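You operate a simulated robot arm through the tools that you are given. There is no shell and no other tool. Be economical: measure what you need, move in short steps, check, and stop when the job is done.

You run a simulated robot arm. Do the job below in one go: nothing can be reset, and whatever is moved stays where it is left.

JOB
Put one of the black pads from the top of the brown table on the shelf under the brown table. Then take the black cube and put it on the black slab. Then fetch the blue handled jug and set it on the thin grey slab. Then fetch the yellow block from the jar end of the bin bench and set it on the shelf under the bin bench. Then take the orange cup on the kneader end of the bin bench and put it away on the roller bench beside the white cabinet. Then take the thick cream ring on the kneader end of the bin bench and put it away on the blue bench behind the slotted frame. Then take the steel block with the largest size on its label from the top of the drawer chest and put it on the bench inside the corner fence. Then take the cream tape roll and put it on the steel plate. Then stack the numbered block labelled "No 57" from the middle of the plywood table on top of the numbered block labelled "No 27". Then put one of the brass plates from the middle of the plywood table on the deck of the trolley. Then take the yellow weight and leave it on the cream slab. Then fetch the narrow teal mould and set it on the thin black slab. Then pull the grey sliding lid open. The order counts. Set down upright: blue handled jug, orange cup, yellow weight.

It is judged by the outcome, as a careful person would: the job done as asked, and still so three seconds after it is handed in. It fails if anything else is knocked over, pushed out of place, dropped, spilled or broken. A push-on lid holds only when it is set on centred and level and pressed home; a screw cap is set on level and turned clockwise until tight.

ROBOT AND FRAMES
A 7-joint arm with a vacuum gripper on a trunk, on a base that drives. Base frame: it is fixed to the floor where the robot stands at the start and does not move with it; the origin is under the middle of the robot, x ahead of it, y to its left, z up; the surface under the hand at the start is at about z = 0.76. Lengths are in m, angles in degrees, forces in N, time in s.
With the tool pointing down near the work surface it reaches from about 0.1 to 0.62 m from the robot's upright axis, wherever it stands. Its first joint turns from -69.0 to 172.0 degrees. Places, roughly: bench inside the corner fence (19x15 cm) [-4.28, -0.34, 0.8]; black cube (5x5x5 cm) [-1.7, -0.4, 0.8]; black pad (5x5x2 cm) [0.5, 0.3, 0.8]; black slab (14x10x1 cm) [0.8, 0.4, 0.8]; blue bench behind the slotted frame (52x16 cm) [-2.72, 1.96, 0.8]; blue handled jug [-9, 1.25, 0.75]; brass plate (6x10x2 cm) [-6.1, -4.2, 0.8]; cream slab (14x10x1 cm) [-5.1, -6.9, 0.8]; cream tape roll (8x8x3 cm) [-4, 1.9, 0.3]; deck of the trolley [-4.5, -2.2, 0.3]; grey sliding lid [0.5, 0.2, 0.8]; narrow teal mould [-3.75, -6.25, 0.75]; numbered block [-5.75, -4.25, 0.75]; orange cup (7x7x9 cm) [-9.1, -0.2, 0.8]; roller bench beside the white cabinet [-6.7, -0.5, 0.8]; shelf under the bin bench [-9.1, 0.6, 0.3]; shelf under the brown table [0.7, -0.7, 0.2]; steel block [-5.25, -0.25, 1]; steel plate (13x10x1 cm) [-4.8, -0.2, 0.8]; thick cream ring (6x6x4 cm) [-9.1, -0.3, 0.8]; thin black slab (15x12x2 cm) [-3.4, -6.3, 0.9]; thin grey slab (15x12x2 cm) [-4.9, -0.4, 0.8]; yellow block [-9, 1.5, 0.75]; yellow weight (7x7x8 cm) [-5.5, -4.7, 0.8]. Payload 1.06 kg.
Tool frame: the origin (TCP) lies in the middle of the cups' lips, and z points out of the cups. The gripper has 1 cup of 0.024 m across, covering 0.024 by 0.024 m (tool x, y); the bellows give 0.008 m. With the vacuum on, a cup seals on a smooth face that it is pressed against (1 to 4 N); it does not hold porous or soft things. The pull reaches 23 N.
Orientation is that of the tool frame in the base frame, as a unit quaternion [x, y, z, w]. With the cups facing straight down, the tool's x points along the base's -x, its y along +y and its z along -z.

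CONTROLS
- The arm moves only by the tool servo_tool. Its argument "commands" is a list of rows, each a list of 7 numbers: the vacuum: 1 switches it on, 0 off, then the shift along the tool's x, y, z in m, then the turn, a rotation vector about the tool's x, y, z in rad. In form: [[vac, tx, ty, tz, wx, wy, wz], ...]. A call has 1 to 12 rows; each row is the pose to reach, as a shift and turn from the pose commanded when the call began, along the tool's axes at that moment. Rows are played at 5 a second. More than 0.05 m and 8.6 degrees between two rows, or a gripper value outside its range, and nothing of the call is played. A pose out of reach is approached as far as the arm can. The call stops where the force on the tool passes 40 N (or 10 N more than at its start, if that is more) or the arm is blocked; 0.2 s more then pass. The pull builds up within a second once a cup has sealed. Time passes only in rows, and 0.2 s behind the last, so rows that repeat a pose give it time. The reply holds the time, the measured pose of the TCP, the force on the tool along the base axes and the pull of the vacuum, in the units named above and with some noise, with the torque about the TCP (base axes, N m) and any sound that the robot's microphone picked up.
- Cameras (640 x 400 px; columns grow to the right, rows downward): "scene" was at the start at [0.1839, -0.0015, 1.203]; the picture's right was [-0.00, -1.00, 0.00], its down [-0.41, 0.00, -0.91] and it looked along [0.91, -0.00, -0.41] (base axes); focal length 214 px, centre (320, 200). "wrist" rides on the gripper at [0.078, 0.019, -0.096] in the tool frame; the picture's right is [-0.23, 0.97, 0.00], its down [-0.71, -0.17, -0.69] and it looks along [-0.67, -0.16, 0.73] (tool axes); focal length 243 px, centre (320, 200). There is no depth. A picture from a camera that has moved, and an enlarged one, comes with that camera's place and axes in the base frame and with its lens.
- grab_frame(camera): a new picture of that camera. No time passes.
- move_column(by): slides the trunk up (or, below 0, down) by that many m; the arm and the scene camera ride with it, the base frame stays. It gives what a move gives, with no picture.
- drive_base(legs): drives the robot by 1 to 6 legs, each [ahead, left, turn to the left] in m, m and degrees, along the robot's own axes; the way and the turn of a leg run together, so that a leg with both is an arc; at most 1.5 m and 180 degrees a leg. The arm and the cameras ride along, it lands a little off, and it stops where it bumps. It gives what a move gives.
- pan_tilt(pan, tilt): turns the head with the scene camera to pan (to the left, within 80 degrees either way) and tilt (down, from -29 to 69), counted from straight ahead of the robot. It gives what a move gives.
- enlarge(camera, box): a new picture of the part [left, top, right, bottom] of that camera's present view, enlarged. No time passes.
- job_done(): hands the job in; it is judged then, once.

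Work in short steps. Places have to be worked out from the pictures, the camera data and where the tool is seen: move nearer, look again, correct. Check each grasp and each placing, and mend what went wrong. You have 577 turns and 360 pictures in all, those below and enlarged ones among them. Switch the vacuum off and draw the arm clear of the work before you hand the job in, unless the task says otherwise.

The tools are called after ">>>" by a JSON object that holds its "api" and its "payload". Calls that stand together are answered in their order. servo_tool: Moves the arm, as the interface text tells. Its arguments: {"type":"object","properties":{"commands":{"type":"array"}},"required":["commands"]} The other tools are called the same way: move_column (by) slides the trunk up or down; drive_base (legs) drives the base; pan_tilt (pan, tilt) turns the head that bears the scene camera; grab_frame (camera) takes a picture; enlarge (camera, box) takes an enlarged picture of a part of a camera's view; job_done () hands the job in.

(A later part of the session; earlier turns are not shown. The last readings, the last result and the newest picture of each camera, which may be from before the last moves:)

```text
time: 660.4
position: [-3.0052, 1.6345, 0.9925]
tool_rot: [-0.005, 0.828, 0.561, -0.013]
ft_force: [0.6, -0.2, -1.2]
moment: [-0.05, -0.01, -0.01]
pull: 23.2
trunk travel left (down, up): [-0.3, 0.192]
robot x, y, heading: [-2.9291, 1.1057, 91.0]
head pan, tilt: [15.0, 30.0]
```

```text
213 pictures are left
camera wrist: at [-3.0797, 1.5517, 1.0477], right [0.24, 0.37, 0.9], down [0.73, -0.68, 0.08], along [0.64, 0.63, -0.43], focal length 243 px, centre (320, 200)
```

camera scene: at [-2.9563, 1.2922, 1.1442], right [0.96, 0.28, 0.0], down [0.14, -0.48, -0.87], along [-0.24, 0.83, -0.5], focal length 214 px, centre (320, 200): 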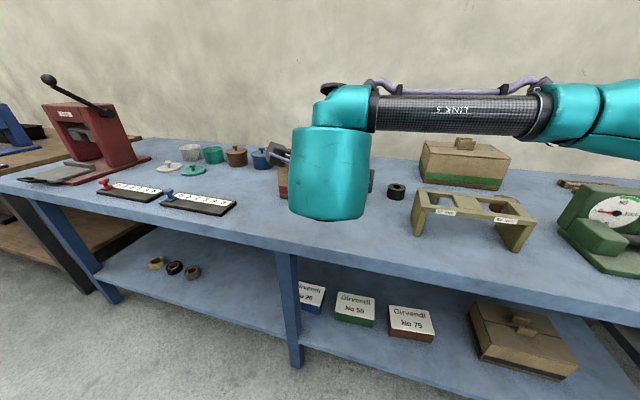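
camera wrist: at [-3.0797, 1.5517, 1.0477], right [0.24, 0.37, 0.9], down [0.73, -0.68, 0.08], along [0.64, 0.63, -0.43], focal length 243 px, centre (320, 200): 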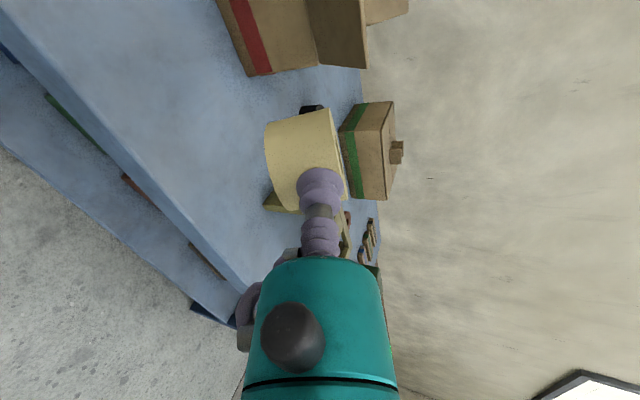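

>>> {"api": "enlarge", "payload": {"camera": "wrist", "box": [200, 0, 440, 150]}}

```text
2.67 times, centred on (320, 75) of wrist
camera zoom: at [-3.0797, 1.5517, 1.0477], right [0.24, 0.37, 0.9], down [0.73, -0.68, 0.08], along [0.64, 0.63, -0.43], focal length 647 px, centre (320, 533)
```

zoom: 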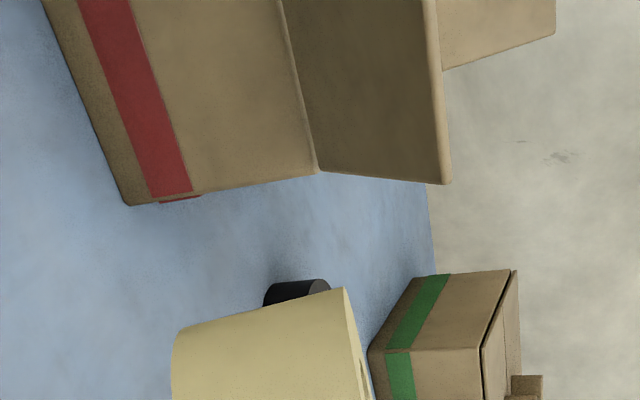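

Carton top z≈0.90 with a flap leaning out. Turn 14° left so the wrist camera stays clear of it, then move to just short of the spot.

>>> {"api": "drive_base", "payload": {"legs": [[0, 0, 14], [0, -0.236, 0], [0.2, 0, 0]]}}

>>> {"api": "grab_frame", "payload": {"camera": "wrist"}}

>>> {"api": "grab_frame", "payload": {"camera": "scene"}}

```text
time: 665.1
position: [-2.954, 1.8542, 0.9933]
tool_rot: [-0.105, 0.821, 0.555, -0.081]
ft_force: [-0.9, 0.2, -0.8]
moment: [-0.02, 0.0, -0.03]
pull: 23.0
trunk travel left (down, up): [-0.3, 0.192]
robot x, y, heading: [-2.7532, 1.3535, 105.0]
head pan, tilt: [15.0, 30.0]
```

```text
211 pictures are left
camera wrist: at [-3.0071, 1.7553, 1.0475], right [0.15, 0.41, 0.9], down [0.87, -0.49, 0.08], along [0.47, 0.77, -0.43], focal length 243 px, centre (320, 200)
```

wrist: 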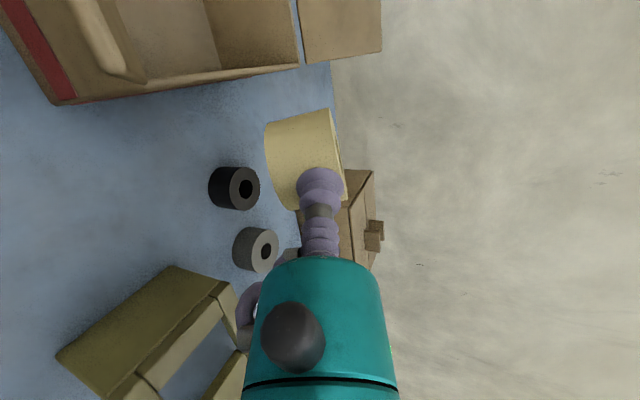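

```text
210 pictures are left
camera scene: at [-2.8251, 1.5329, 1.1441], right [0.87, 0.5, 0.0], down [0.25, -0.43, -0.87], along [-0.43, 0.75, -0.5], focal length 214 px, centre (320, 200)
```

scene: 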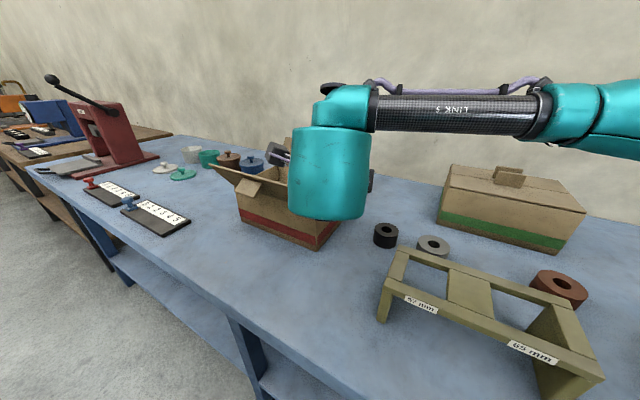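

Good view: gap between carton (x≈-3.012) and black ring (left edge ≈-2.918). Lower to z≈0.865 here, then check.

>>> {"api": "servo_tool", "payload": {"commands": [[1, 0, -0.03, 0.012, 0, 0, 0], [1, 0, -0.06, 0.024, 0, 0, 0], [1, 0, -0.09, 0.036, 0, 0, 0], [1, 0, -0.1187, 0.048, 0, 0, 0], [1, 0, -0.1187, 0.048, 0, 0, 0]]}}

>>> {"api": "grab_frame", "payload": {"camera": "wrist"}}

>>> {"api": "grab_frame", "payload": {"camera": "scene"}}

```text
time: 666.3
position: [-2.9524, 1.8527, 0.8639]
tool_rot: [-0.105, 0.82, 0.556, -0.082]
ft_force: [1.1, 0.2, -0.7]
moment: [-0.03, -0.02, -0.04]
pull: 23.2
trunk travel left (down, up): [-0.3, 0.192]
robot x, y, heading: [-2.7562, 1.3572, 105.0]
head pan, tilt: [15.0, 30.0]
```

```text
209 pictures are left
camera wrist: at [-3.007, 1.7544, 0.9183], right [0.15, 0.41, 0.9], down [0.87, -0.49, 0.08], along [0.47, 0.77, -0.43], focal length 243 px, centre (320, 200)
```

wrist: 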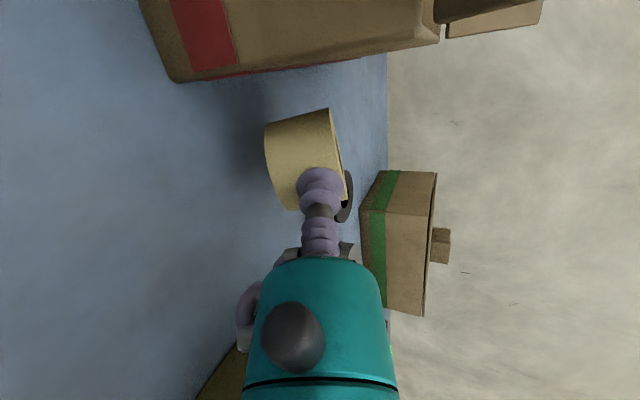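

```text
208 pictures are left
camera scene: at [-2.825, 1.5325, 1.1442], right [0.87, 0.5, 0.0], down [0.25, -0.43, -0.87], along [-0.43, 0.75, -0.5], focal length 214 px, centre (320, 200)
```

scene: 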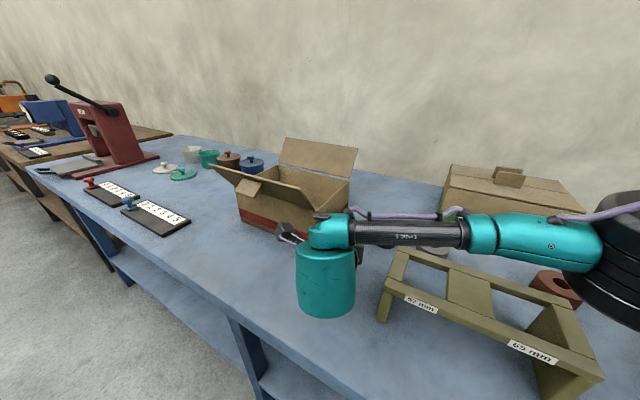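

Check the elbow's clearance over the frame before going lower.

>>> {"api": "pan_tilt", "payload": {"pan": -25, "tilt": 35}}

>>> {"api": "grab_frame", "payload": {"camera": "scene"}}

```text
time: 667.4
position: [-2.9544, 1.8519, 0.8638]
tool_rot: [-0.105, 0.82, 0.556, -0.081]
ft_force: [-0.5, 1.0, 0.1]
moment: [-0.03, -0.03, 0.0]
pull: 22.5
trunk travel left (down, up): [-0.3, 0.192]
robot x, y, heading: [-2.7568, 1.3567, 104.7]
head pan, tilt: [-25.0, 35.0]
```

```text
207 pictures are left
camera scene: at [-2.7646, 1.5409, 1.1364], right [0.98, -0.17, 0.0], down [-0.1, -0.56, -0.82], along [0.14, 0.81, -0.57], focal length 214 px, centre (320, 200)
```

scene: 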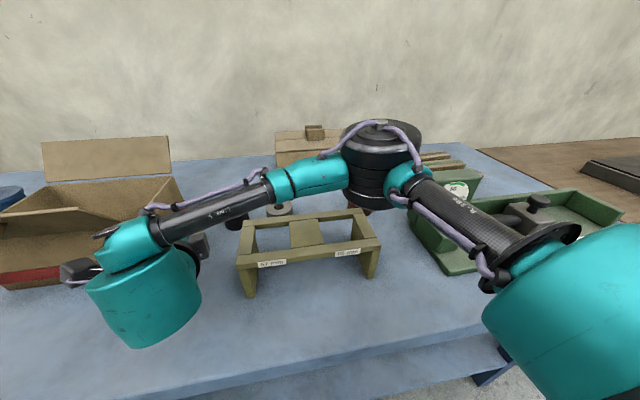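

Elbow clears the frame by ~4–5 cm. Move forward 5.5 cm at this height.

>>> {"api": "servo_tool", "payload": {"commands": [[1, -0.003, 0.01, 0.025, 0, 0, 0], [1, -0.007, 0.0206, 0.051, 0, 0, 0], [1, -0.007, 0.0206, 0.051, 0, 0, 0]]}}

>>> {"api": "grab_frame", "payload": {"camera": "wrist"}}

>>> {"api": "pan_tilt", "payload": {"pan": 10, "tilt": 40}}

>>> {"api": "grab_frame", "payload": {"camera": "scene"}}

```text
time: 668.2
position: [-2.9623, 1.9079, 0.8639]
tool_rot: [-0.106, 0.821, 0.555, -0.081]
ft_force: [-0.1, 0.1, -0.8]
moment: [-0.04, 0.03, -0.03]
pull: 23.1
trunk travel left (down, up): [-0.3, 0.192]
robot x, y, heading: [-2.7575, 1.356, 104.8]
head pan, tilt: [-25.0, 35.0]
```

```text
206 pictures are left
camera wrist: at [-3.0153, 1.81, 0.9187], right [0.15, 0.41, 0.9], down [0.87, -0.49, 0.08], along [0.47, 0.77, -0.43], focal length 243 px, centre (320, 200)
```

wrist: 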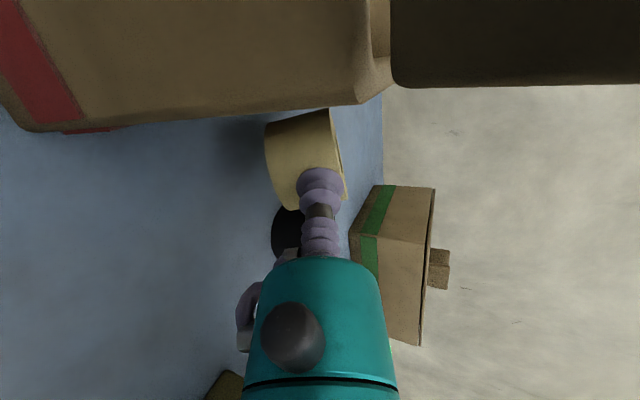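

```text
time: 669.2
position: [-2.9623, 1.9083, 0.8639]
tool_rot: [-0.105, 0.821, 0.555, -0.081]
ft_force: [0.1, 0.0, -1.2]
moment: [0.0, -0.01, 0.0]
pull: 22.5
trunk travel left (down, up): [-0.3, 0.192]
robot x, y, heading: [-2.7507, 1.3577, 104.6]
head pan, tilt: [10.0, 40.0]
```

```text
205 pictures are left
camera scene: at [-2.8157, 1.5313, 1.1288], right [0.91, 0.42, 0.0], down [0.27, -0.58, -0.77], along [-0.32, 0.69, -0.64], focal length 214 px, centre (320, 200)
```

scene: 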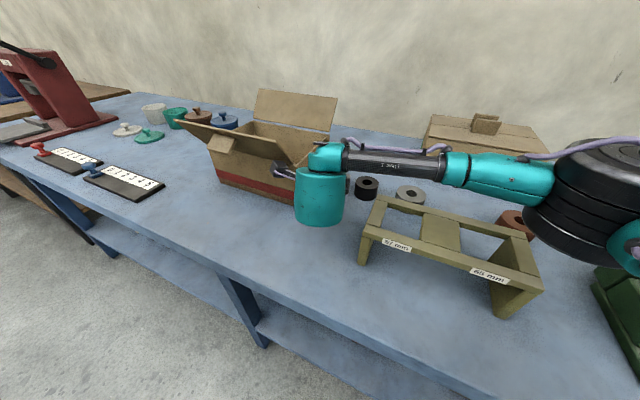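

Positioned in the gap. Lower in small steps.

>>> {"api": "servo_tool", "payload": {"commands": [[1, 0, -0.0139, 0.0056, 0, 0, 0], [1, 0, -0.0232, 0.0094, 0, 0, 0], [1, 0, -0.0278, 0.01125, 0, 0, 0], [1, 0, -0.0315, 0.0127, 0, 0, 0], [1, 0, -0.0315, 0.0127, 0, 0, 0]]}}

```text
time: 670.4
position: [-2.9645, 1.9084, 0.8306]
tool_rot: [-0.106, 0.821, 0.556, -0.082]
ft_force: [2.2, -4.0, 3.6]
moment: [0.15, 0.04, -0.03]
pull: 22.7
trunk travel left (down, up): [-0.3, 0.192]
robot x, y, heading: [-2.7542, 1.3559, 105.0]
head pan, tilt: [10.0, 40.0]
```

Contact. Release and retreat along the tool axis.

>>> {"api": "servo_tool", "payload": {"commands": [[0, 0, 0, 0, 0, 0, 0], [0, 0, 0, 0, 0, 0, 0], [0, 0, 0, -0.003, 0, 0, 0], [0, 0, 0, -0.01, 0, 0, 0], [0, 0, 0, -0.03, 0, 0, 0], [0, 0, 0.02, -0.07, 0, 0, 0], [0, 0, 0.05, -0.1, 0, 0, 0]]}}

>>> {"api": "grab_frame", "payload": {"camera": "wrist"}}

>>> {"api": "grab_frame", "payload": {"camera": "scene"}}

```text
time: 672.0
position: [-2.9427, 1.8383, 0.9144]
tool_rot: [-0.106, 0.821, 0.555, -0.081]
ft_force: [0.0, 0.2, 0.1]
moment: [-0.01, -0.01, -0.01]
pull: 0.1
trunk travel left (down, up): [-0.3, 0.192]
robot x, y, heading: [-2.7533, 1.3557, 104.9]
head pan, tilt: [10.0, 40.0]
```

```text
204 pictures are left
camera wrist: at [-2.9954, 1.7392, 0.9681], right [0.15, 0.41, 0.9], down [0.87, -0.49, 0.08], along [0.47, 0.77, -0.43], focal length 243 px, centre (320, 200)
```

wrist: 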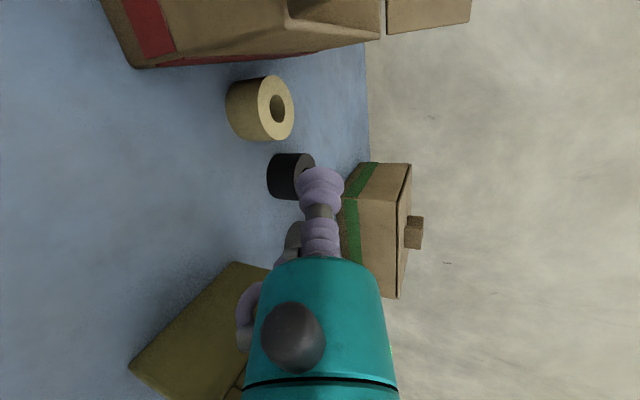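

```text
203 pictures are left
camera scene: at [-2.8157, 1.5311, 1.1289], right [0.91, 0.42, 0.0], down [0.27, -0.58, -0.77], along [-0.32, 0.69, -0.64], focal length 214 px, centre (320, 200)
```

scene: 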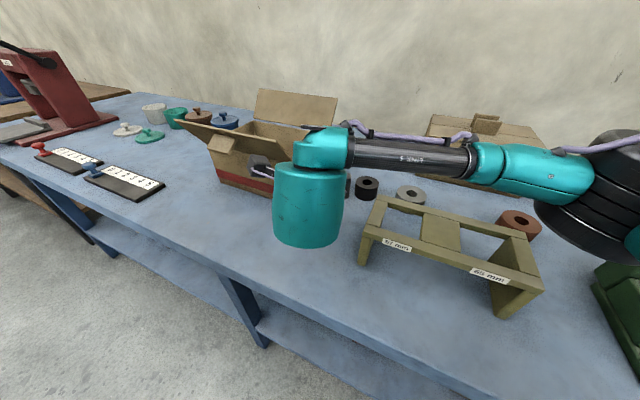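

Ring stands flat at ≈(-2.971,1.929), just inside the strip's left end. I'd like it ~1.5 cm further right; back off and bring the tool vertical for a gentle nudge.

>>> {"api": "drive_base", "payload": {"legs": [[-0.22, 0, 0]]}}

>>> {"api": "servo_tool", "payload": {"commands": [[0, 0, 0.03, 0, 0.13, 0, 0], [0, 0, 0.06, 0, 0.26, 0, 0], [0, 0, 0.08, 0, 0.39, 0, 0], [0, 0, 0.08, 0, 0.52, 0, 0], [0, 0, 0.08, -0.0, 0.65, 0, 0], [0, 0, 0.08, -0.0, 0.78, 0, 0], [0, 0, 0.08, -0.0, 0.91, 0, 0], [0, 0, 0.08, -0.0, 1.04, 0, 0], [0, 0, 0.08, -0.0, 1.19, 0, 0], [0, 0, 0.08, 0, 1.19, 0, 0]]}}

>>> {"api": "servo_tool", "payload": {"commands": [[0, 0, 0, 0, 0, 0, -0.13], [0, 0, 0, 0, 0, 0, -0.26], [0, 0, 0, 0, 0, 0, -0.39], [0, 0, 0, 0, 0, 0, -0.52], [0, 0, 0, 0, 0, 0, -0.65], [0, 0, 0, 0, 0, 0, -0.78], [0, 0, 0, 0, 0, 0, -0.91], [0, 0, 0, 0, 0, 0, -1.04], [0, 0, 0, 0, 0, 0, -1.17], [0, 0, 0, 0, 0, 0, -1.3], [0, 0, 0, 0, 0, 0, -1.43], [0, 0, 0, 0, 0, 0, -1.57]]}}

>>> {"api": "grab_frame", "payload": {"camera": "wrist"}}

>>> {"api": "grab_frame", "payload": {"camera": "scene"}}

```text
time: 673.7
position: [-2.8856, 1.6261, 0.9138]
tool_rot: [-0.106, 0.821, 0.555, -0.082]
ft_force: [-0.4, 0.4, 1.1]
moment: [0.04, 0.03, 0.03]
pull: 0.1
trunk travel left (down, up): [-0.3, 0.192]
robot x, y, heading: [-2.6969, 1.1436, 104.8]
head pan, tilt: [10.0, 40.0]
```

```text
time: 675.9
position: [-2.8927, 1.655, 0.9864]
tool_rot: [-0.134, 0.991, -0.001, -0.007]
ft_force: [0.2, 0.1, -0.1]
moment: [0.03, 0.01, 0.02]
pull: 0.1
trunk travel left (down, up): [-0.3, 0.192]
robot x, y, heading: [-2.6991, 1.1432, 105.1]
head pan, tilt: [10.0, 40.0]
```

```text
time: 678.5
position: [-2.8934, 1.6539, 0.9881]
tool_rot: [0.796, -0.605, -0.006, 0.006]
ft_force: [0.9, -0.6, -0.1]
moment: [0.01, -0.01, -0.01]
pull: 0.1
trunk travel left (down, up): [-0.3, 0.192]
robot x, y, heading: [-2.6981, 1.1418, 105.1]
head pan, tilt: [10.0, 40.0]
```

```text
202 pictures are left
camera wrist: at [-2.8891, 1.5751, 1.0839], right [-1.0, -0.03, 0.02], down [-0.01, 0.73, 0.68], along [-0.03, 0.68, -0.73], focal length 243 px, centre (320, 200)
```

wrist: 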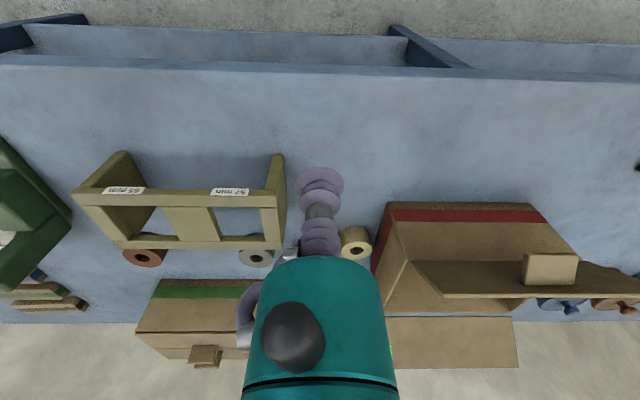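

```text
201 pictures are left
camera scene: at [-2.7592, 1.319, 1.1288], right [0.91, 0.42, 0.0], down [0.27, -0.58, -0.77], along [-0.32, 0.69, -0.64], focal length 214 px, centre (320, 200)
```

scene: 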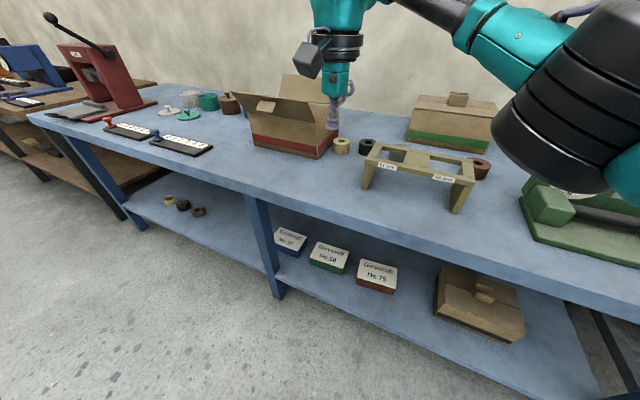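

The ring's centre (≈-2.965,1.92) lies inside the strip behind the frame; I leave it. Next the steel block: tuck, back away and go round through the gap at x≈-3.55 to the front of the yellow table.

>>> {"api": "servo_tool", "payload": {"commands": [[0, 0.04, 0, 0, -0.005, 0.005, 0], [0, 0.08, 0, 0, -0.012, 0.01, 0], [0, 0.12, 0, 0, -0.012, 0.01, 0], [0, 0.16, 0, 0, -0.012, 0.01, 0]]}}

>>> {"api": "move_column", "payload": {"by": 0.15}}

>>> {"api": "drive_base", "payload": {"legs": [[-0.25, 0, 0], [0, 0, 75], [0.95, 0, 0], [0, 0, 90]]}}

>>> {"api": "pan_tilt", "payload": {"pan": -30, "tilt": 20}}

>>> {"api": "grab_frame", "payload": {"camera": "scene"}}

```text
time: 679.5
position: [-2.8507, 1.4988, 0.9861]
tool_rot: [0.795, -0.607, -0.005, 0.013]
ft_force: [-0.1, -0.1, -0.2]
moment: [-0.01, 0.0, -0.01]
pull: 0.1
trunk travel left (down, up): [-0.3, 0.192]
robot x, y, heading: [-2.6967, 1.1435, 105.1]
head pan, tilt: [10.0, 40.0]
```

```text
time: 681.3
position: [-2.8499, 1.5021, 1.1375]
tool_rot: [0.795, -0.606, -0.004, 0.014]
ft_force: [-1.1, -0.9, 0.1]
moment: [0.01, -0.02, 0.02]
pull: 0.1
trunk travel left (down, up): [-0.45, 0.042]
robot x, y, heading: [-2.6994, 1.1443, 104.9]
head pan, tilt: [10.0, 40.0]
```

```text
time: 694.9
position: [-3.4857, 0.4694, 1.1368]
tool_rot: [0.673, 0.739, 0.013, 0.007]
ft_force: [0.2, -0.4, 0.4]
moment: [-0.01, 0.0, -0.01]
pull: 0.1
trunk travel left (down, up): [-0.45, 0.042]
robot x, y, heading: [-3.572, 0.8461, -85.2]
head pan, tilt: [10.0, 40.0]
```

```text
time: 695.9
position: [-3.4844, 0.4685, 1.1367]
tool_rot: [0.674, 0.739, 0.013, 0.007]
ft_force: [0.9, -0.4, 0.2]
moment: [0.0, -0.04, 0.01]
pull: 0.0
trunk travel left (down, up): [-0.45, 0.042]
robot x, y, heading: [-3.5751, 0.8429, -85.2]
head pan, tilt: [-30.0, 20.0]
```

```text
200 pictures are left
camera scene: at [-3.6071, 0.7156, 1.3224], right [-0.91, 0.42, 0.0], down [0.14, 0.31, -0.94], along [-0.4, -0.85, -0.34], focal length 214 px, centre (320, 200)
```

scene: 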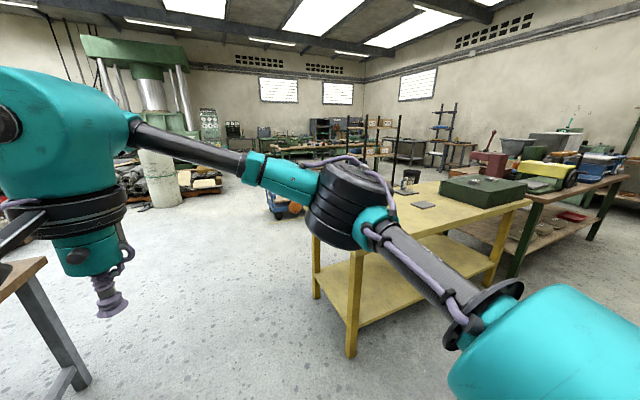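

Go through the gap and come round to face the drawer chest.

>>> {"api": "drive_base", "payload": {"legs": [[0, 0, -5], [1.4, 0, 0], [0.65, 0, 0], [0, 0, 178], [0, 1.45, 0]]}}

>>> {"api": "pan_tilt", "payload": {"pan": 20, "tilt": 20}}

>>> {"api": "grab_frame", "payload": {"camera": "scene"}}

```text
time: 726.0
position: [-5.0284, -0.7451, 1.1367]
tool_rot: [-0.698, 0.716, 0.008, -0.014]
ft_force: [0.0, -0.7, 0.0]
moment: [-0.03, 0.01, -0.01]
pull: 0.1
trunk travel left (down, up): [-0.45, 0.042]
robot x, y, heading: [-4.9842, -1.1275, 88.2]
head pan, tilt: [-30.0, 20.0]
```

```text
time: 727.1
position: [-5.0293, -0.745, 1.1376]
tool_rot: [-0.698, 0.716, 0.006, -0.013]
ft_force: [0.7, 0.5, 0.2]
moment: [0.02, -0.01, 0.0]
pull: 0.1
trunk travel left (down, up): [-0.45, 0.042]
robot x, y, heading: [-4.9881, -1.1265, 88.0]
head pan, tilt: [20.0, 20.0]
```

```text
199 pictures are left
camera scene: at [-5.0119, -0.9967, 1.3224], right [0.95, 0.31, 0.0], down [0.11, -0.32, -0.94], along [-0.29, 0.89, -0.34], focal length 214 px, centre (320, 200)
```

scene: 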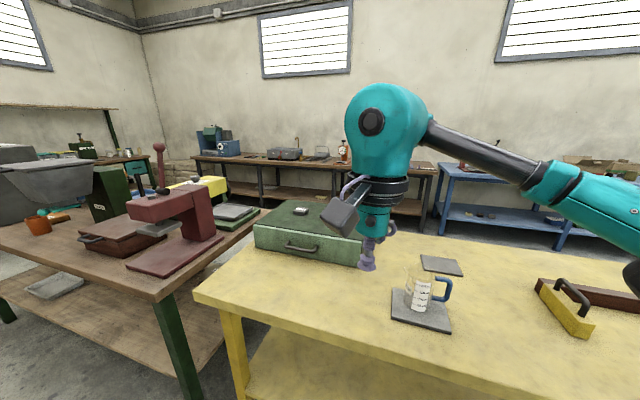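

>>> {"api": "drive_base", "payload": {"legs": [[0, 0.45, 0]]}}

>>> {"api": "grab_frame", "payload": {"camera": "scene"}}

>>> {"api": "grab_frame", "payload": {"camera": "wrist"}}

```text
time: 731.6
position: [-5.4763, -0.7313, 1.1377]
tool_rot: [-0.7, 0.714, 0.006, -0.013]
ft_force: [0.3, -0.3, -0.8]
moment: [-0.01, -0.01, -0.02]
pull: 0.1
trunk travel left (down, up): [-0.45, 0.042]
robot x, y, heading: [-5.4319, -1.1121, 88.6]
head pan, tilt: [20.0, 20.0]
```

```text
198 pictures are left
camera scene: at [-5.4587, -0.9835, 1.3224], right [0.95, 0.31, 0.0], down [0.11, -0.32, -0.94], along [-0.3, 0.89, -0.34], focal length 214 px, centre (320, 200)
```

scene: 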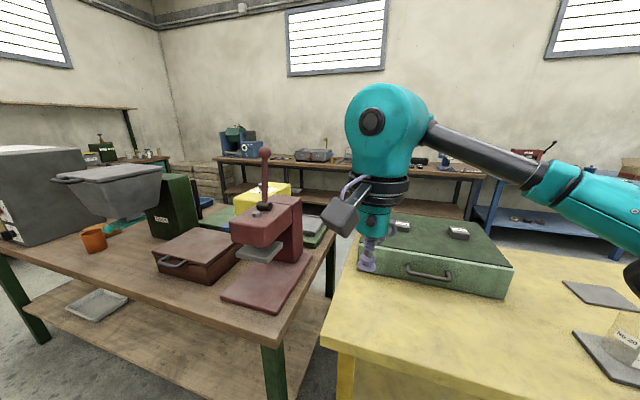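

```text
197 pictures are left
camera wrist: at [-5.4942, -0.8076, 1.2345], right [-0.97, 0.26, 0.03], down [0.21, 0.71, 0.67], along [0.16, 0.66, -0.74], focal length 243 px, centre (320, 200)
```

wrist: 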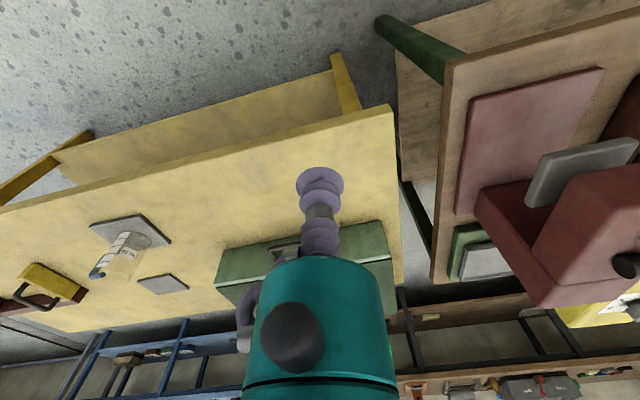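

>>> {"api": "enlarge", "payload": {"camera": "scene", "box": [380, 205, 500, 280]}}

```text
5.33 times, centred on (440, 242) of scene
camera zoom: at [-5.4587, -0.9835, 1.3224], right [0.95, 0.31, 0.0], down [0.11, -0.32, -0.94], along [-0.3, 0.89, -0.34], focal length 1144 px, centre (-320, -27)
```

zoom: 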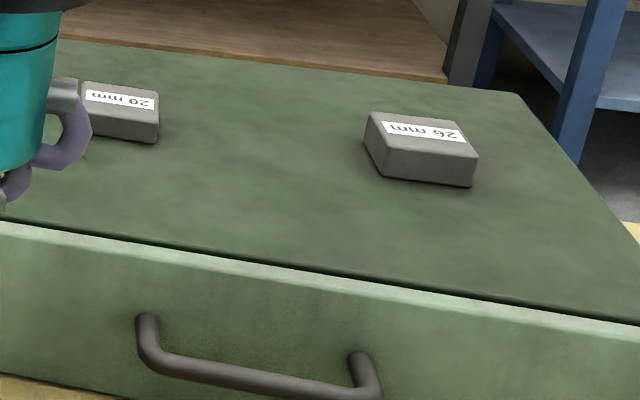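

>>> {"api": "enlarge", "payload": {"camera": "scene", "box": [390, 215, 414, 235]}}

>>> {"api": "enlarge", "payload": {"camera": "scene", "box": [444, 220, 474, 244]}}

```text
16.00 times, centred on (402, 225) of scene
camera zoom: at [-5.4587, -0.9835, 1.3224], right [0.95, 0.31, 0.0], down [0.11, -0.32, -0.94], along [-0.3, 0.89, -0.34], focal length 3432 px, centre (-992, -200)
```

zoom: 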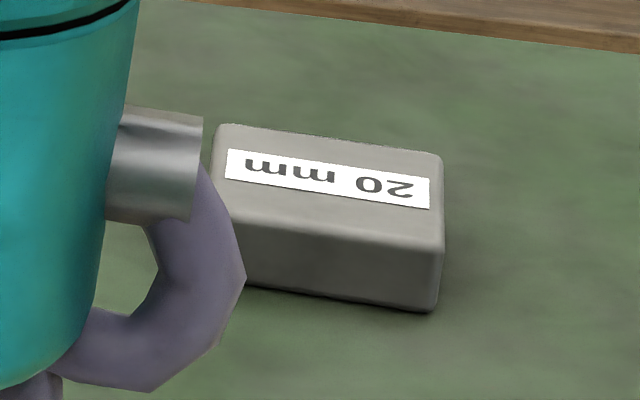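

```text
16.00 times, centred on (459, 232) of scene
camera zoom: at [-5.4587, -0.9835, 1.3224], right [0.95, 0.31, 0.0], down [0.11, -0.32, -0.94], along [-0.3, 0.89, -0.34], focal length 3432 px, centre (-1904, -312)
```

zoom: 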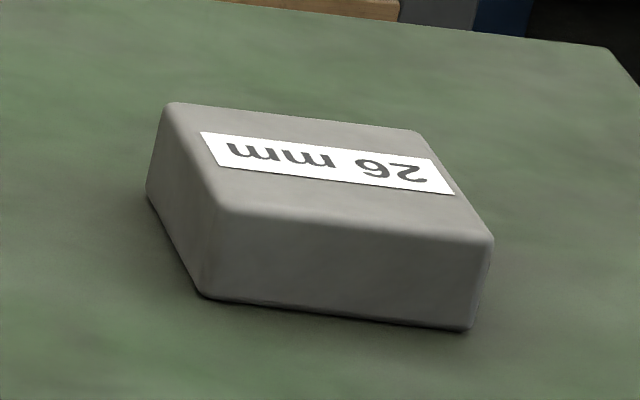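

Labels read "20 mm" and "26 mm"; the 26 mm one is at ≈(-5.19,-0.14), top z≈0.936 — reachable only from behind the table (back edge y≈0.05). Drive round to the back.

>>> {"api": "drive_base", "payload": {"legs": [[0, -1.4, 1.5], [0, -0.48, 0], [1.45, 0, 0], [0.4, 0, 0], [0, 0, 178]]}}

>>> {"api": "pan_tilt", "payload": {"pan": -50, "tilt": 25}}

>>> {"api": "grab_frame", "payload": {"camera": "scene"}}

```text
time: 764.2
position: [-3.5359, 0.3177, 1.1369]
tool_rot: [0.746, 0.665, 0.013, 0.008]
ft_force: [-0.4, 0.4, 0.4]
moment: [0.02, 0.01, -0.02]
pull: 0.0
trunk travel left (down, up): [-0.45, 0.042]
robot x, y, heading: [-3.5433, 0.7018, -96.9]
head pan, tilt: [20.0, 20.0]
```

```text
time: 765.6
position: [-3.5363, 0.3189, 1.1361]
tool_rot: [0.747, 0.665, 0.013, 0.007]
ft_force: [-0.3, 0.0, 0.0]
moment: [0.03, -0.04, 0.0]
pull: 0.2
trunk travel left (down, up): [-0.45, 0.042]
robot x, y, heading: [-3.543, 0.7012, -97.2]
head pan, tilt: [-50.0, 25.0]
```

```text
193 pictures are left
camera scene: at [-3.6265, 0.6083, 1.3143], right [-0.55, 0.84, 0.0], down [0.35, 0.23, -0.91], along [-0.76, -0.5, -0.42], focal length 214 px, centre (320, 200)
```

scene: 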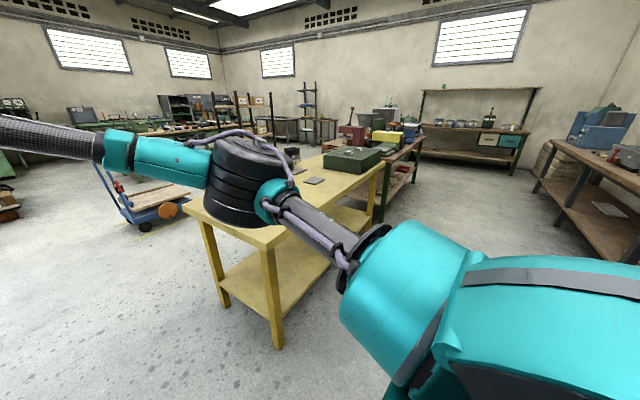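

Slide right along the back of the yellow table to x≈-5.15.

>>> {"api": "drive_base", "payload": {"legs": [[0, 0, 7], [0, -1.4, 0], [0, -0.2, 0]]}}

>>> {"api": "pan_tilt", "payload": {"pan": 0, "tilt": 30}}

>>> {"api": "grab_frame", "payload": {"camera": "scene"}}

>>> {"api": "grab_frame", "payload": {"camera": "wrist"}}

```text
time: 780.6
position: [-5.0945, 0.3346, 1.1366]
tool_rot: [0.711, 0.703, 0.013, 0.008]
ft_force: [0.2, 0.2, -0.1]
moment: [0.02, 0.02, 0.01]
pull: 0.0
trunk travel left (down, up): [-0.45, 0.042]
robot x, y, heading: [-5.1405, 0.7167, -90.7]
head pan, tilt: [-50.0, 25.0]
```

```text
time: 781.8
position: [-5.0944, 0.334, 1.1371]
tool_rot: [0.711, 0.703, 0.012, 0.007]
ft_force: [-0.2, -0.1, 0.4]
moment: [-0.01, -0.02, 0.0]
pull: 0.0
trunk travel left (down, up): [-0.45, 0.042]
robot x, y, heading: [-5.1457, 0.7177, -91.0]
head pan, tilt: [0.0, 30.0]
```

```text
192 pictures are left
camera scene: at [-5.1436, 0.5816, 1.3063], right [-1.0, 0.02, 0.0], down [0.01, 0.5, -0.87], along [-0.02, -0.87, -0.5], focal length 214 px, centre (320, 200)
```

scene: 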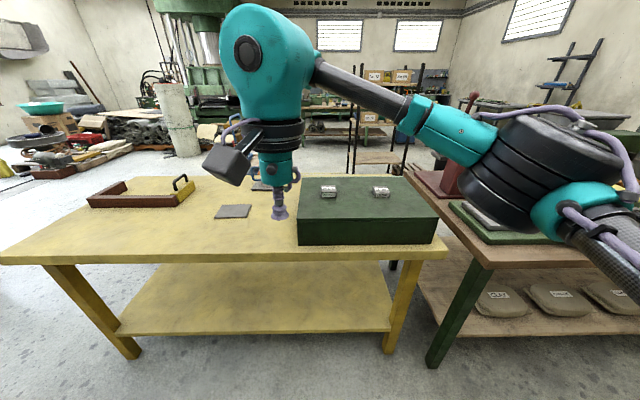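

```text
191 pictures are left
camera wrist: at [-5.0767, 0.4122, 1.2345], right [0.97, -0.25, 0.03], down [-0.2, -0.71, 0.67], along [-0.15, -0.66, -0.74], focal length 243 px, centre (320, 200)
```

wrist: 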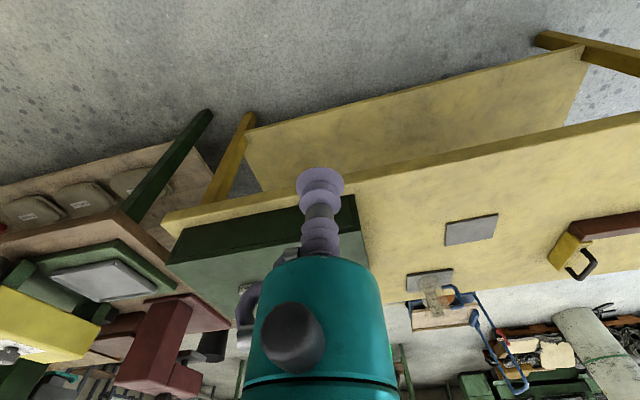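

26 mm block at (-5.19,-0.139). Drive ahead 0.37 and look from close.

>>> {"api": "drive_base", "payload": {"legs": [[0.37, 0, 0]]}}

>>> {"api": "servo_tool", "payload": {"commands": [[0, -0.03, -0.03, 0.02, 0.024, -0.012, 0], [0, -0.06, -0.06, 0.05, 0.024, -0.012, 0], [0, -0.085, -0.09, 0.08, 0.024, -0.012, 0], [0, -0.085, -0.09, 0.11, 0.024, -0.012, 0], [0, -0.085, -0.09, 0.11, 0.024, -0.012, 0]]}}

>>> {"api": "grab_frame", "payload": {"camera": "wrist"}}

>>> {"api": "grab_frame", "payload": {"camera": "scene"}}

```text
time: 784.2
position: [-5.1026, -0.0383, 1.1373]
tool_rot: [0.712, 0.702, 0.013, 0.006]
ft_force: [0.0, -1.3, -0.1]
moment: [0.04, 0.01, 0.01]
pull: 0.1
trunk travel left (down, up): [-0.45, 0.042]
robot x, y, heading: [-5.1488, 0.346, -91.4]
head pan, tilt: [0.0, 30.0]
```

```text
refused: row 2 steps farther than a row can; nothing moved
```

```text
190 pictures are left
camera wrist: at [-5.0851, 0.0395, 1.2343], right [0.97, -0.25, 0.02], down [-0.2, -0.71, 0.67], along [-0.15, -0.66, -0.74], focal length 243 px, centre (320, 200)
```

wrist: 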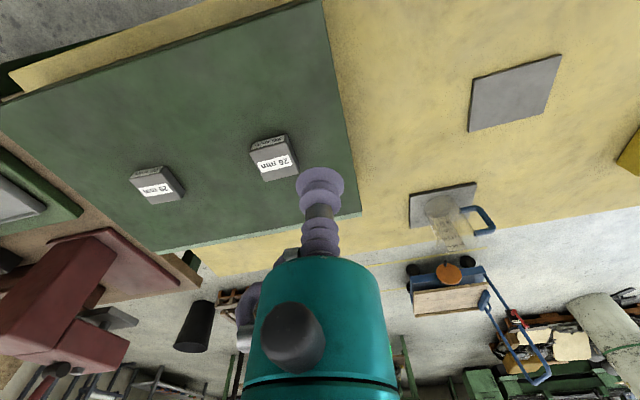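

```text
189 pictures are left
camera scene: at [-5.1512, 0.2092, 1.3063], right [-1.0, 0.02, 0.0], down [0.01, 0.5, -0.87], along [-0.02, -0.87, -0.5], focal length 214 px, centre (320, 200)
```

scene: 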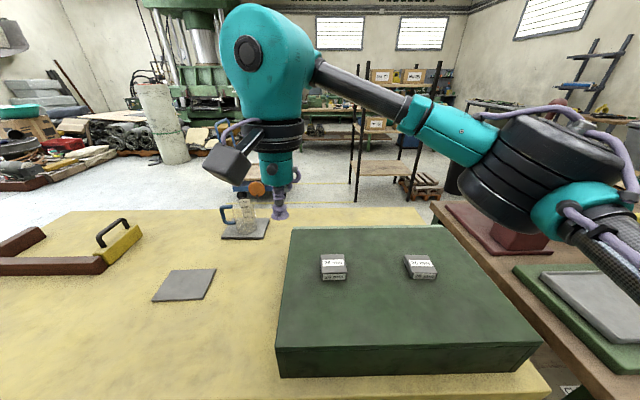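

26 mm confirmed as the nearer-to-tool block at (-5.195,-0.138). Move over it.

>>> {"api": "servo_tool", "payload": {"commands": [[0, -0.025, -0.023, 0.01, 0.027, -0.01, 0], [0, -0.05, -0.046, 0.03, 0.027, -0.01, 0], [0, -0.075, -0.069, 0.05, 0.027, -0.01, 0], [0, -0.101, -0.0906, 0.07, 0.027, -0.01, 0], [0, -0.101, -0.0906, 0.11, 0.027, -0.01, 0], [0, -0.101, -0.0906, 0.15, 0.027, -0.01, 0], [0, -0.101, -0.0906, 0.15, 0.027, -0.01, 0]]}}

>>> {"api": "grab_frame", "payload": {"camera": "wrist"}}

```text
time: 785.8
position: [-5.1888, -0.1364, 0.9839]
tool_rot: [0.712, 0.702, 0.0, 0.001]
ft_force: [0.2, -0.6, -1.0]
moment: [-0.03, 0.0, 0.01]
pull: 0.0
trunk travel left (down, up): [-0.45, 0.042]
robot x, y, heading: [-5.1514, 0.3456, -91.1]
head pan, tilt: [0.0, 30.0]
```

```text
188 pictures are left
camera wrist: at [-5.1701, -0.0574, 1.0792], right [0.97, -0.25, 0.0], down [-0.18, -0.7, 0.69], along [-0.17, -0.66, -0.73], focal length 243 px, centre (320, 200)
```

wrist: 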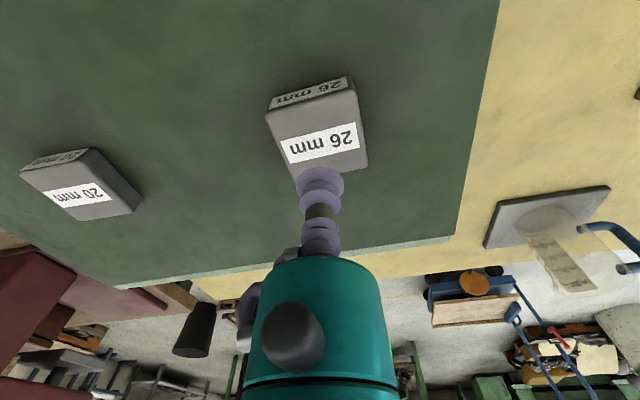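

>>> {"api": "servo_tool", "payload": {"commands": [[1, 0.003, -0.002, 0.03, 0, 0, 0], [1, 0.003, -0.002, 0.043, 0, 0, 0], [1, 0.003, -0.002, 0.048, 0, 0, 0], [1, 0.003, -0.002, 0.052, 0, 0, 0], [1, 0.003, -0.002, 0.056, 0, 0, 0], [1, 0.003, -0.002, 0.056, 0, 0, 0]]}}

```text
time: 787.2
position: [-5.1926, -0.1342, 0.9318]
tool_rot: [0.712, 0.702, -0.001, 0.004]
ft_force: [-8.1, -1.6, 36.1]
moment: [0.13, -0.07, 0.06]
pull: 22.6
trunk travel left (down, up): [-0.45, 0.042]
robot x, y, heading: [-5.1526, 0.3469, -91.1]
head pan, tilt: [0.0, 30.0]
```

Held. Lift, back off, and go round to the right end of the table.

>>> {"api": "servo_tool", "payload": {"commands": [[1, 0, 0, -0.03, 0, 0, 0], [1, 0, 0, -0.07, 0, 0, 0], [1, 0, 0, -0.11, 0, 0, 0], [1, 0, 0, -0.15, 0, 0, 0], [1, 0.04, 0.02, -0.17, 0, 0, 0], [1, 0.08, 0.04, -0.17, 0, 0, 0]]}}

>>> {"api": "drive_base", "payload": {"legs": [[-0.4, 0, 0], [0, 1.4, 0], [0, 0.25, 0], [0, 0, -89]]}}

>>> {"api": "drive_base", "payload": {"legs": [[0, 1.1, 0]]}}

>>> {"api": "grab_frame", "payload": {"camera": "scene"}}

```text
time: 788.6
position: [-5.1517, -0.0526, 1.0983]
tool_rot: [0.713, 0.701, -0.001, 0.001]
ft_force: [0.0, 0.1, -6.5]
moment: [0.02, 0.02, -0.01]
pull: 22.9
trunk travel left (down, up): [-0.45, 0.042]
robot x, y, heading: [-5.1499, 0.3451, -91.1]
head pan, tilt: [0.0, 30.0]
```

```text
time: 809.2
position: [-3.8955, 0.7085, 1.0981]
tool_rot: [1.0, 0.0, -0.001, 0.0]
ft_force: [0.3, -0.4, -5.9]
moment: [0.05, -0.07, 0.0]
pull: 23.1
trunk travel left (down, up): [-0.45, 0.042]
robot x, y, heading: [-3.4996, 0.7149, 179.9]
head pan, tilt: [0.0, 30.0]
```

```text
time: 819.2
position: [-3.9065, -0.3915, 1.0984]
tool_rot: [1.0, -0.003, -0.001, -0.001]
ft_force: [-0.1, 0.0, -5.7]
moment: [0.05, -0.01, 0.02]
pull: 22.2
trunk travel left (down, up): [-0.45, 0.042]
robot x, y, heading: [-3.509, -0.388, 179.3]
head pan, tilt: [0.0, 30.0]
```

```text
187 pictures are left
camera scene: at [-3.6404, -0.3881, 1.3063], right [0.01, 1.0, 0.0], down [0.5, -0.01, -0.87], along [-0.87, 0.01, -0.5], focal length 214 px, centre (320, 200)
```

scene: 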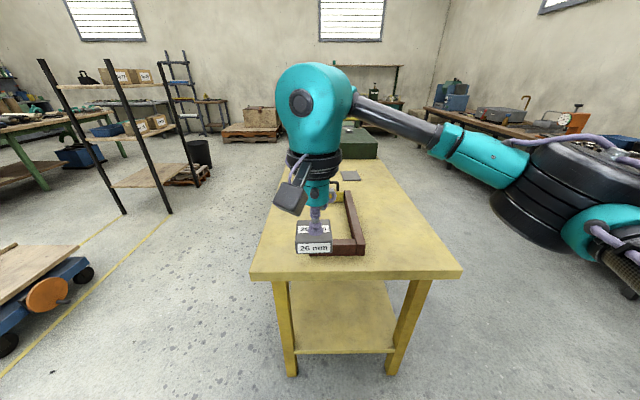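

Fence seen: inside area centre ≈(-4.28,-0.345). Drive 0.29 ahead and view with the wrist camera.

>>> {"api": "drive_base", "payload": {"legs": [[0.29, 0, 0]]}}

>>> {"api": "servo_tool", "payload": {"commands": [[1, -0.03, -0.02, 0, 0, 0, 0], [1, -0.06, -0.045, 0, 0, 0, 0], [1, -0.08, -0.045, 0.04, 0, 0, 0], [1, -0.08, -0.045, 0.08, 0, 0, 0], [1, -0.08, -0.045, 0.08, 0, 0, 0]]}}

>>> {"api": "grab_frame", "payload": {"camera": "wrist"}}

>>> {"api": "grab_frame", "payload": {"camera": "scene"}}

```text
time: 821.2
position: [-4.1962, -0.3869, 1.0987]
tool_rot: [1.0, -0.003, 0.0, 0.0]
ft_force: [0.2, 0.1, -6.3]
moment: [0.02, -0.01, -0.01]
pull: 23.2
trunk travel left (down, up): [-0.45, 0.042]
robot x, y, heading: [-3.7963, -0.3845, 179.3]
head pan, tilt: [0.0, 30.0]
```

```text
time: 822.4
position: [-4.2752, -0.3419, 1.0167]
tool_rot: [1.0, -0.003, -0.001, -0.001]
ft_force: [0.3, 0.4, -6.0]
moment: [0.02, -0.05, -0.01]
pull: 22.9
trunk travel left (down, up): [-0.45, 0.042]
robot x, y, heading: [-3.7937, -0.3821, 179.3]
head pan, tilt: [0.0, 30.0]
```

```text
186 pictures are left
camera wrist: at [-4.1962, -0.3604, 1.1126], right [-0.24, -0.97, 0.0], down [-0.71, 0.18, 0.69], along [-0.67, 0.16, -0.73], focal length 243 px, centre (320, 200)
```

wrist: 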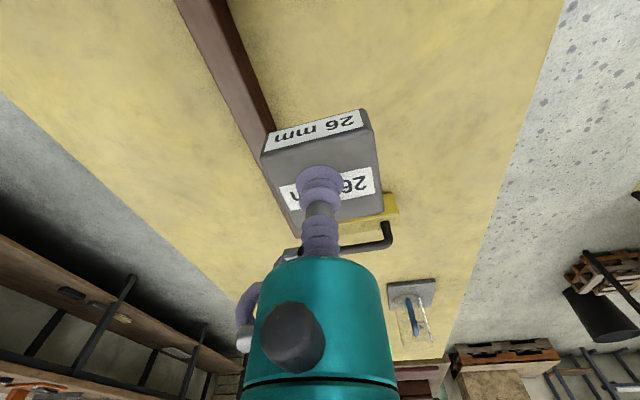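

```text
185 pictures are left
camera scene: at [-3.9298, -0.3845, 1.3063], right [0.01, 1.0, 0.0], down [0.5, -0.01, -0.87], along [-0.87, 0.01, -0.5], focal length 214 px, centre (320, 200)
```

scene: 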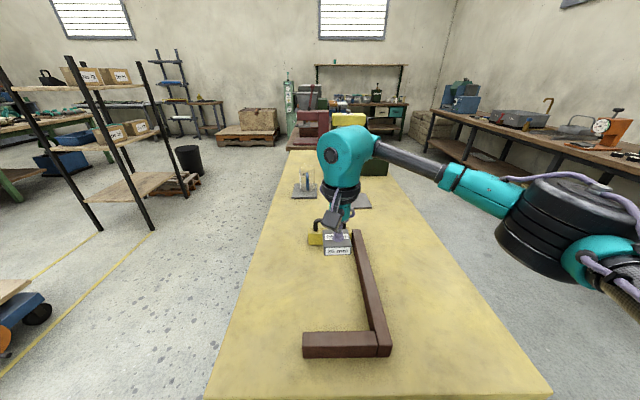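

TCP is over the middle of the fenced area. Lower.

>>> {"api": "servo_tool", "payload": {"commands": [[1, 0, 0, 0.05, 0, 0, 0], [1, 0, 0, 0.1, 0, 0, 0], [1, 0, 0, 0.14, 0, 0, 0], [1, 0, 0, 0.17, 0, 0, 0], [1, 0, 0, 0.185, 0, 0, 0], [1, 0, 0, 0.185, 0, 0, 0]]}}

>>> {"api": "grab_frame", "payload": {"camera": "wrist"}}

```text
time: 823.8
position: [-4.2749, -0.3425, 0.8328]
tool_rot: [1.0, -0.002, -0.002, 0.001]
ft_force: [0.1, -0.6, -6.1]
moment: [0.02, -0.01, 0.0]
pull: 22.9
trunk travel left (down, up): [-0.45, 0.042]
robot x, y, heading: [-3.796, -0.3839, 179.3]
head pan, tilt: [0.0, 30.0]
```

```text
184 pictures are left
camera wrist: at [-4.1966, -0.3601, 0.9287], right [-0.24, -0.97, 0.0], down [-0.71, 0.18, 0.69], along [-0.67, 0.16, -0.73], focal length 243 px, centre (320, 200)
```

wrist: 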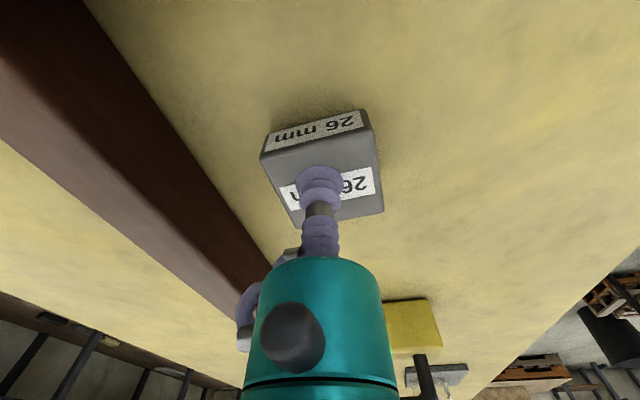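

>>> {"api": "servo_tool", "payload": {"commands": [[1, 0, 0, 0.006, 0, 0, 0], [1, 0, 0, 0.012, 0, 0, 0], [1, 0, 0, 0.017, 0, 0, 0], [1, 0, 0, 0.022, 0, 0, 0], [1, 0, 0, 0.026, 0, 0, 0], [1, 0, 0, 0.029, 0, 0, 0], [1, 0, 0, 0.032, 0, 0, 0]]}}

```text
time: 824.9
position: [-4.277, -0.3426, 0.8171]
tool_rot: [1.0, -0.004, -0.004, 0.004]
ft_force: [6.2, 4.0, 23.7]
moment: [0.0, -0.02, -0.05]
pull: 23.3
trunk travel left (down, up): [-0.45, 0.042]
robot x, y, heading: [-3.7951, -0.3849, 179.3]
head pan, tilt: [0.0, 30.0]
stopped in row 5: the force on the tool passed its limit at 44 N (the readings are from after the stop); the commanded pose is now the measured one
```

Contact. Release and lift.

>>> {"api": "servo_tool", "payload": {"commands": [[0, 0, 0, -0.004, 0, 0, 0], [0, 0, 0, -0.004, 0, 0, 0], [0, 0, 0, -0.004, 0, 0, 0], [0, 0, 0, -0.01, 0, 0, 0], [0, 0, 0, -0.05, 0, 0, 0], [0, 0, 0, -0.1, 0, 0, 0], [0, 0, 0, -0.15, 0, 0, 0], [0, 0.05, 0, -0.18, 0, 0, 0], [0, 0.09, 0, -0.18, 0, 0, 0]]}}

>>> {"api": "grab_frame", "payload": {"camera": "wrist"}}

```text
refused: row 8 steps farther than a row can; nothing moved
```

```text
183 pictures are left
camera wrist: at [-4.1978, -0.3606, 0.9124], right [-0.24, -0.97, 0.01], down [-0.7, 0.18, 0.69], along [-0.67, 0.16, -0.72], focal length 243 px, centre (320, 200)
```

wrist: 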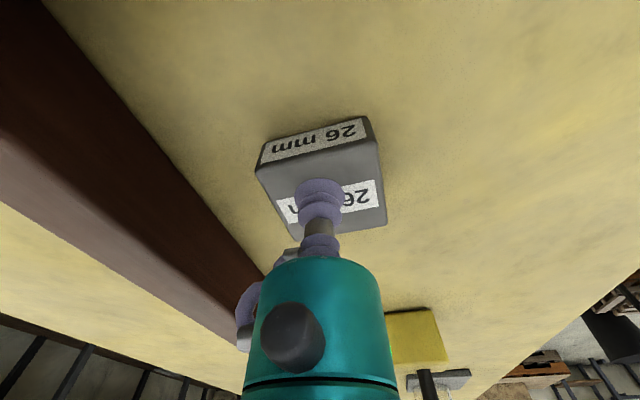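

>>> {"api": "servo_tool", "payload": {"commands": [[0, 0, 0, -0.004, 0, 0, 0], [0, 0, 0, -0.004, 0, 0, 0], [0, 0, 0, -0.004, 0, 0, 0], [0, 0, 0, -0.01, 0, 0, 0], [0, 0, 0, -0.05, 0, 0, 0], [0, 0, 0, -0.1, 0, 0, 0], [0, 0, 0, -0.145, 0, 0, 0], [0, 0.035, 0, -0.17, 0, 0, 0], [0, 0.075, 0, -0.18, 0, 0, 0]]}}

>>> {"api": "grab_frame", "payload": {"camera": "scene"}}

```text
time: 826.9
position: [-4.1993, -0.3423, 0.9925]
tool_rot: [1.0, -0.005, -0.003, 0.003]
ft_force: [0.6, -0.5, -0.6]
moment: [0.0, 0.0, -0.01]
pull: 0.1
trunk travel left (down, up): [-0.45, 0.042]
robot x, y, heading: [-3.796, -0.3835, 179.6]
head pan, tilt: [0.0, 30.0]
```

```text
182 pictures are left
camera scene: at [-3.9292, -0.3843, 1.3063], right [0.01, 1.0, 0.0], down [0.5, -0.01, -0.87], along [-0.87, 0.01, -0.5], focal length 214 px, centre (320, 200)
```

scene: 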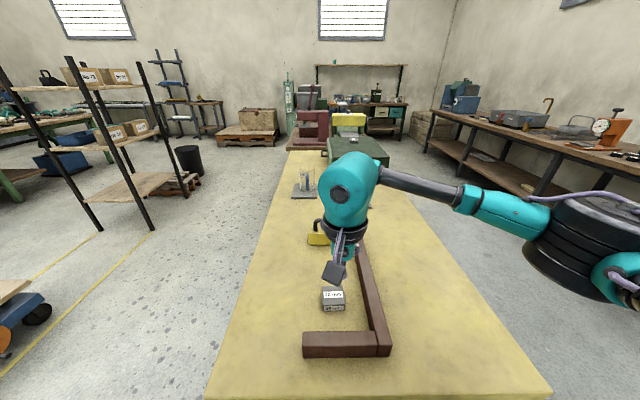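

Block set inside the fence. Now the tape roll: drive to face the wall bench near x≈-4.

>>> {"api": "drive_base", "payload": {"legs": [[-0.3, 0, 0], [0, -1.3, 0], [0, 0, -90], [0, 0.3, 0]]}}

>>> {"api": "pan_tilt", "payload": {"pan": 15, "tilt": 40}}

>>> {"api": "grab_frame", "payload": {"camera": "scene"}}

```text
time: 846.8
position: [-3.7129, 1.317, 0.9928]
tool_rot: [-0.702, 0.713, 0.004, 0.0]
ft_force: [0.5, -1.0, -0.4]
moment: [-0.02, 0.03, 0.02]
pull: 0.0
trunk travel left (down, up): [-0.45, 0.042]
robot x, y, heading: [-3.76, 0.9153, 88.9]
head pan, tilt: [0.0, 30.0]
```

```text
time: 847.5
position: [-3.7125, 1.3179, 0.9931]
tool_rot: [-0.701, 0.713, 0.004, 0.0]
ft_force: [-0.5, -0.2, -0.7]
moment: [0.0, 0.01, -0.01]
pull: 0.0
trunk travel left (down, up): [-0.45, 0.042]
robot x, y, heading: [-3.7592, 0.9099, 88.7]
head pan, tilt: [15.0, 40.0]
```

```text
181 pictures are left
camera scene: at [-3.7767, 1.0391, 1.291], right [0.97, 0.24, 0.0], down [0.15, -0.62, -0.77], along [-0.18, 0.74, -0.64], focal length 214 px, centre (320, 200)
```

scene: 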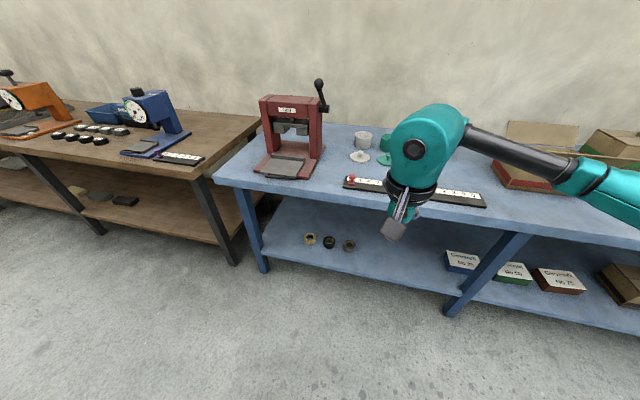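

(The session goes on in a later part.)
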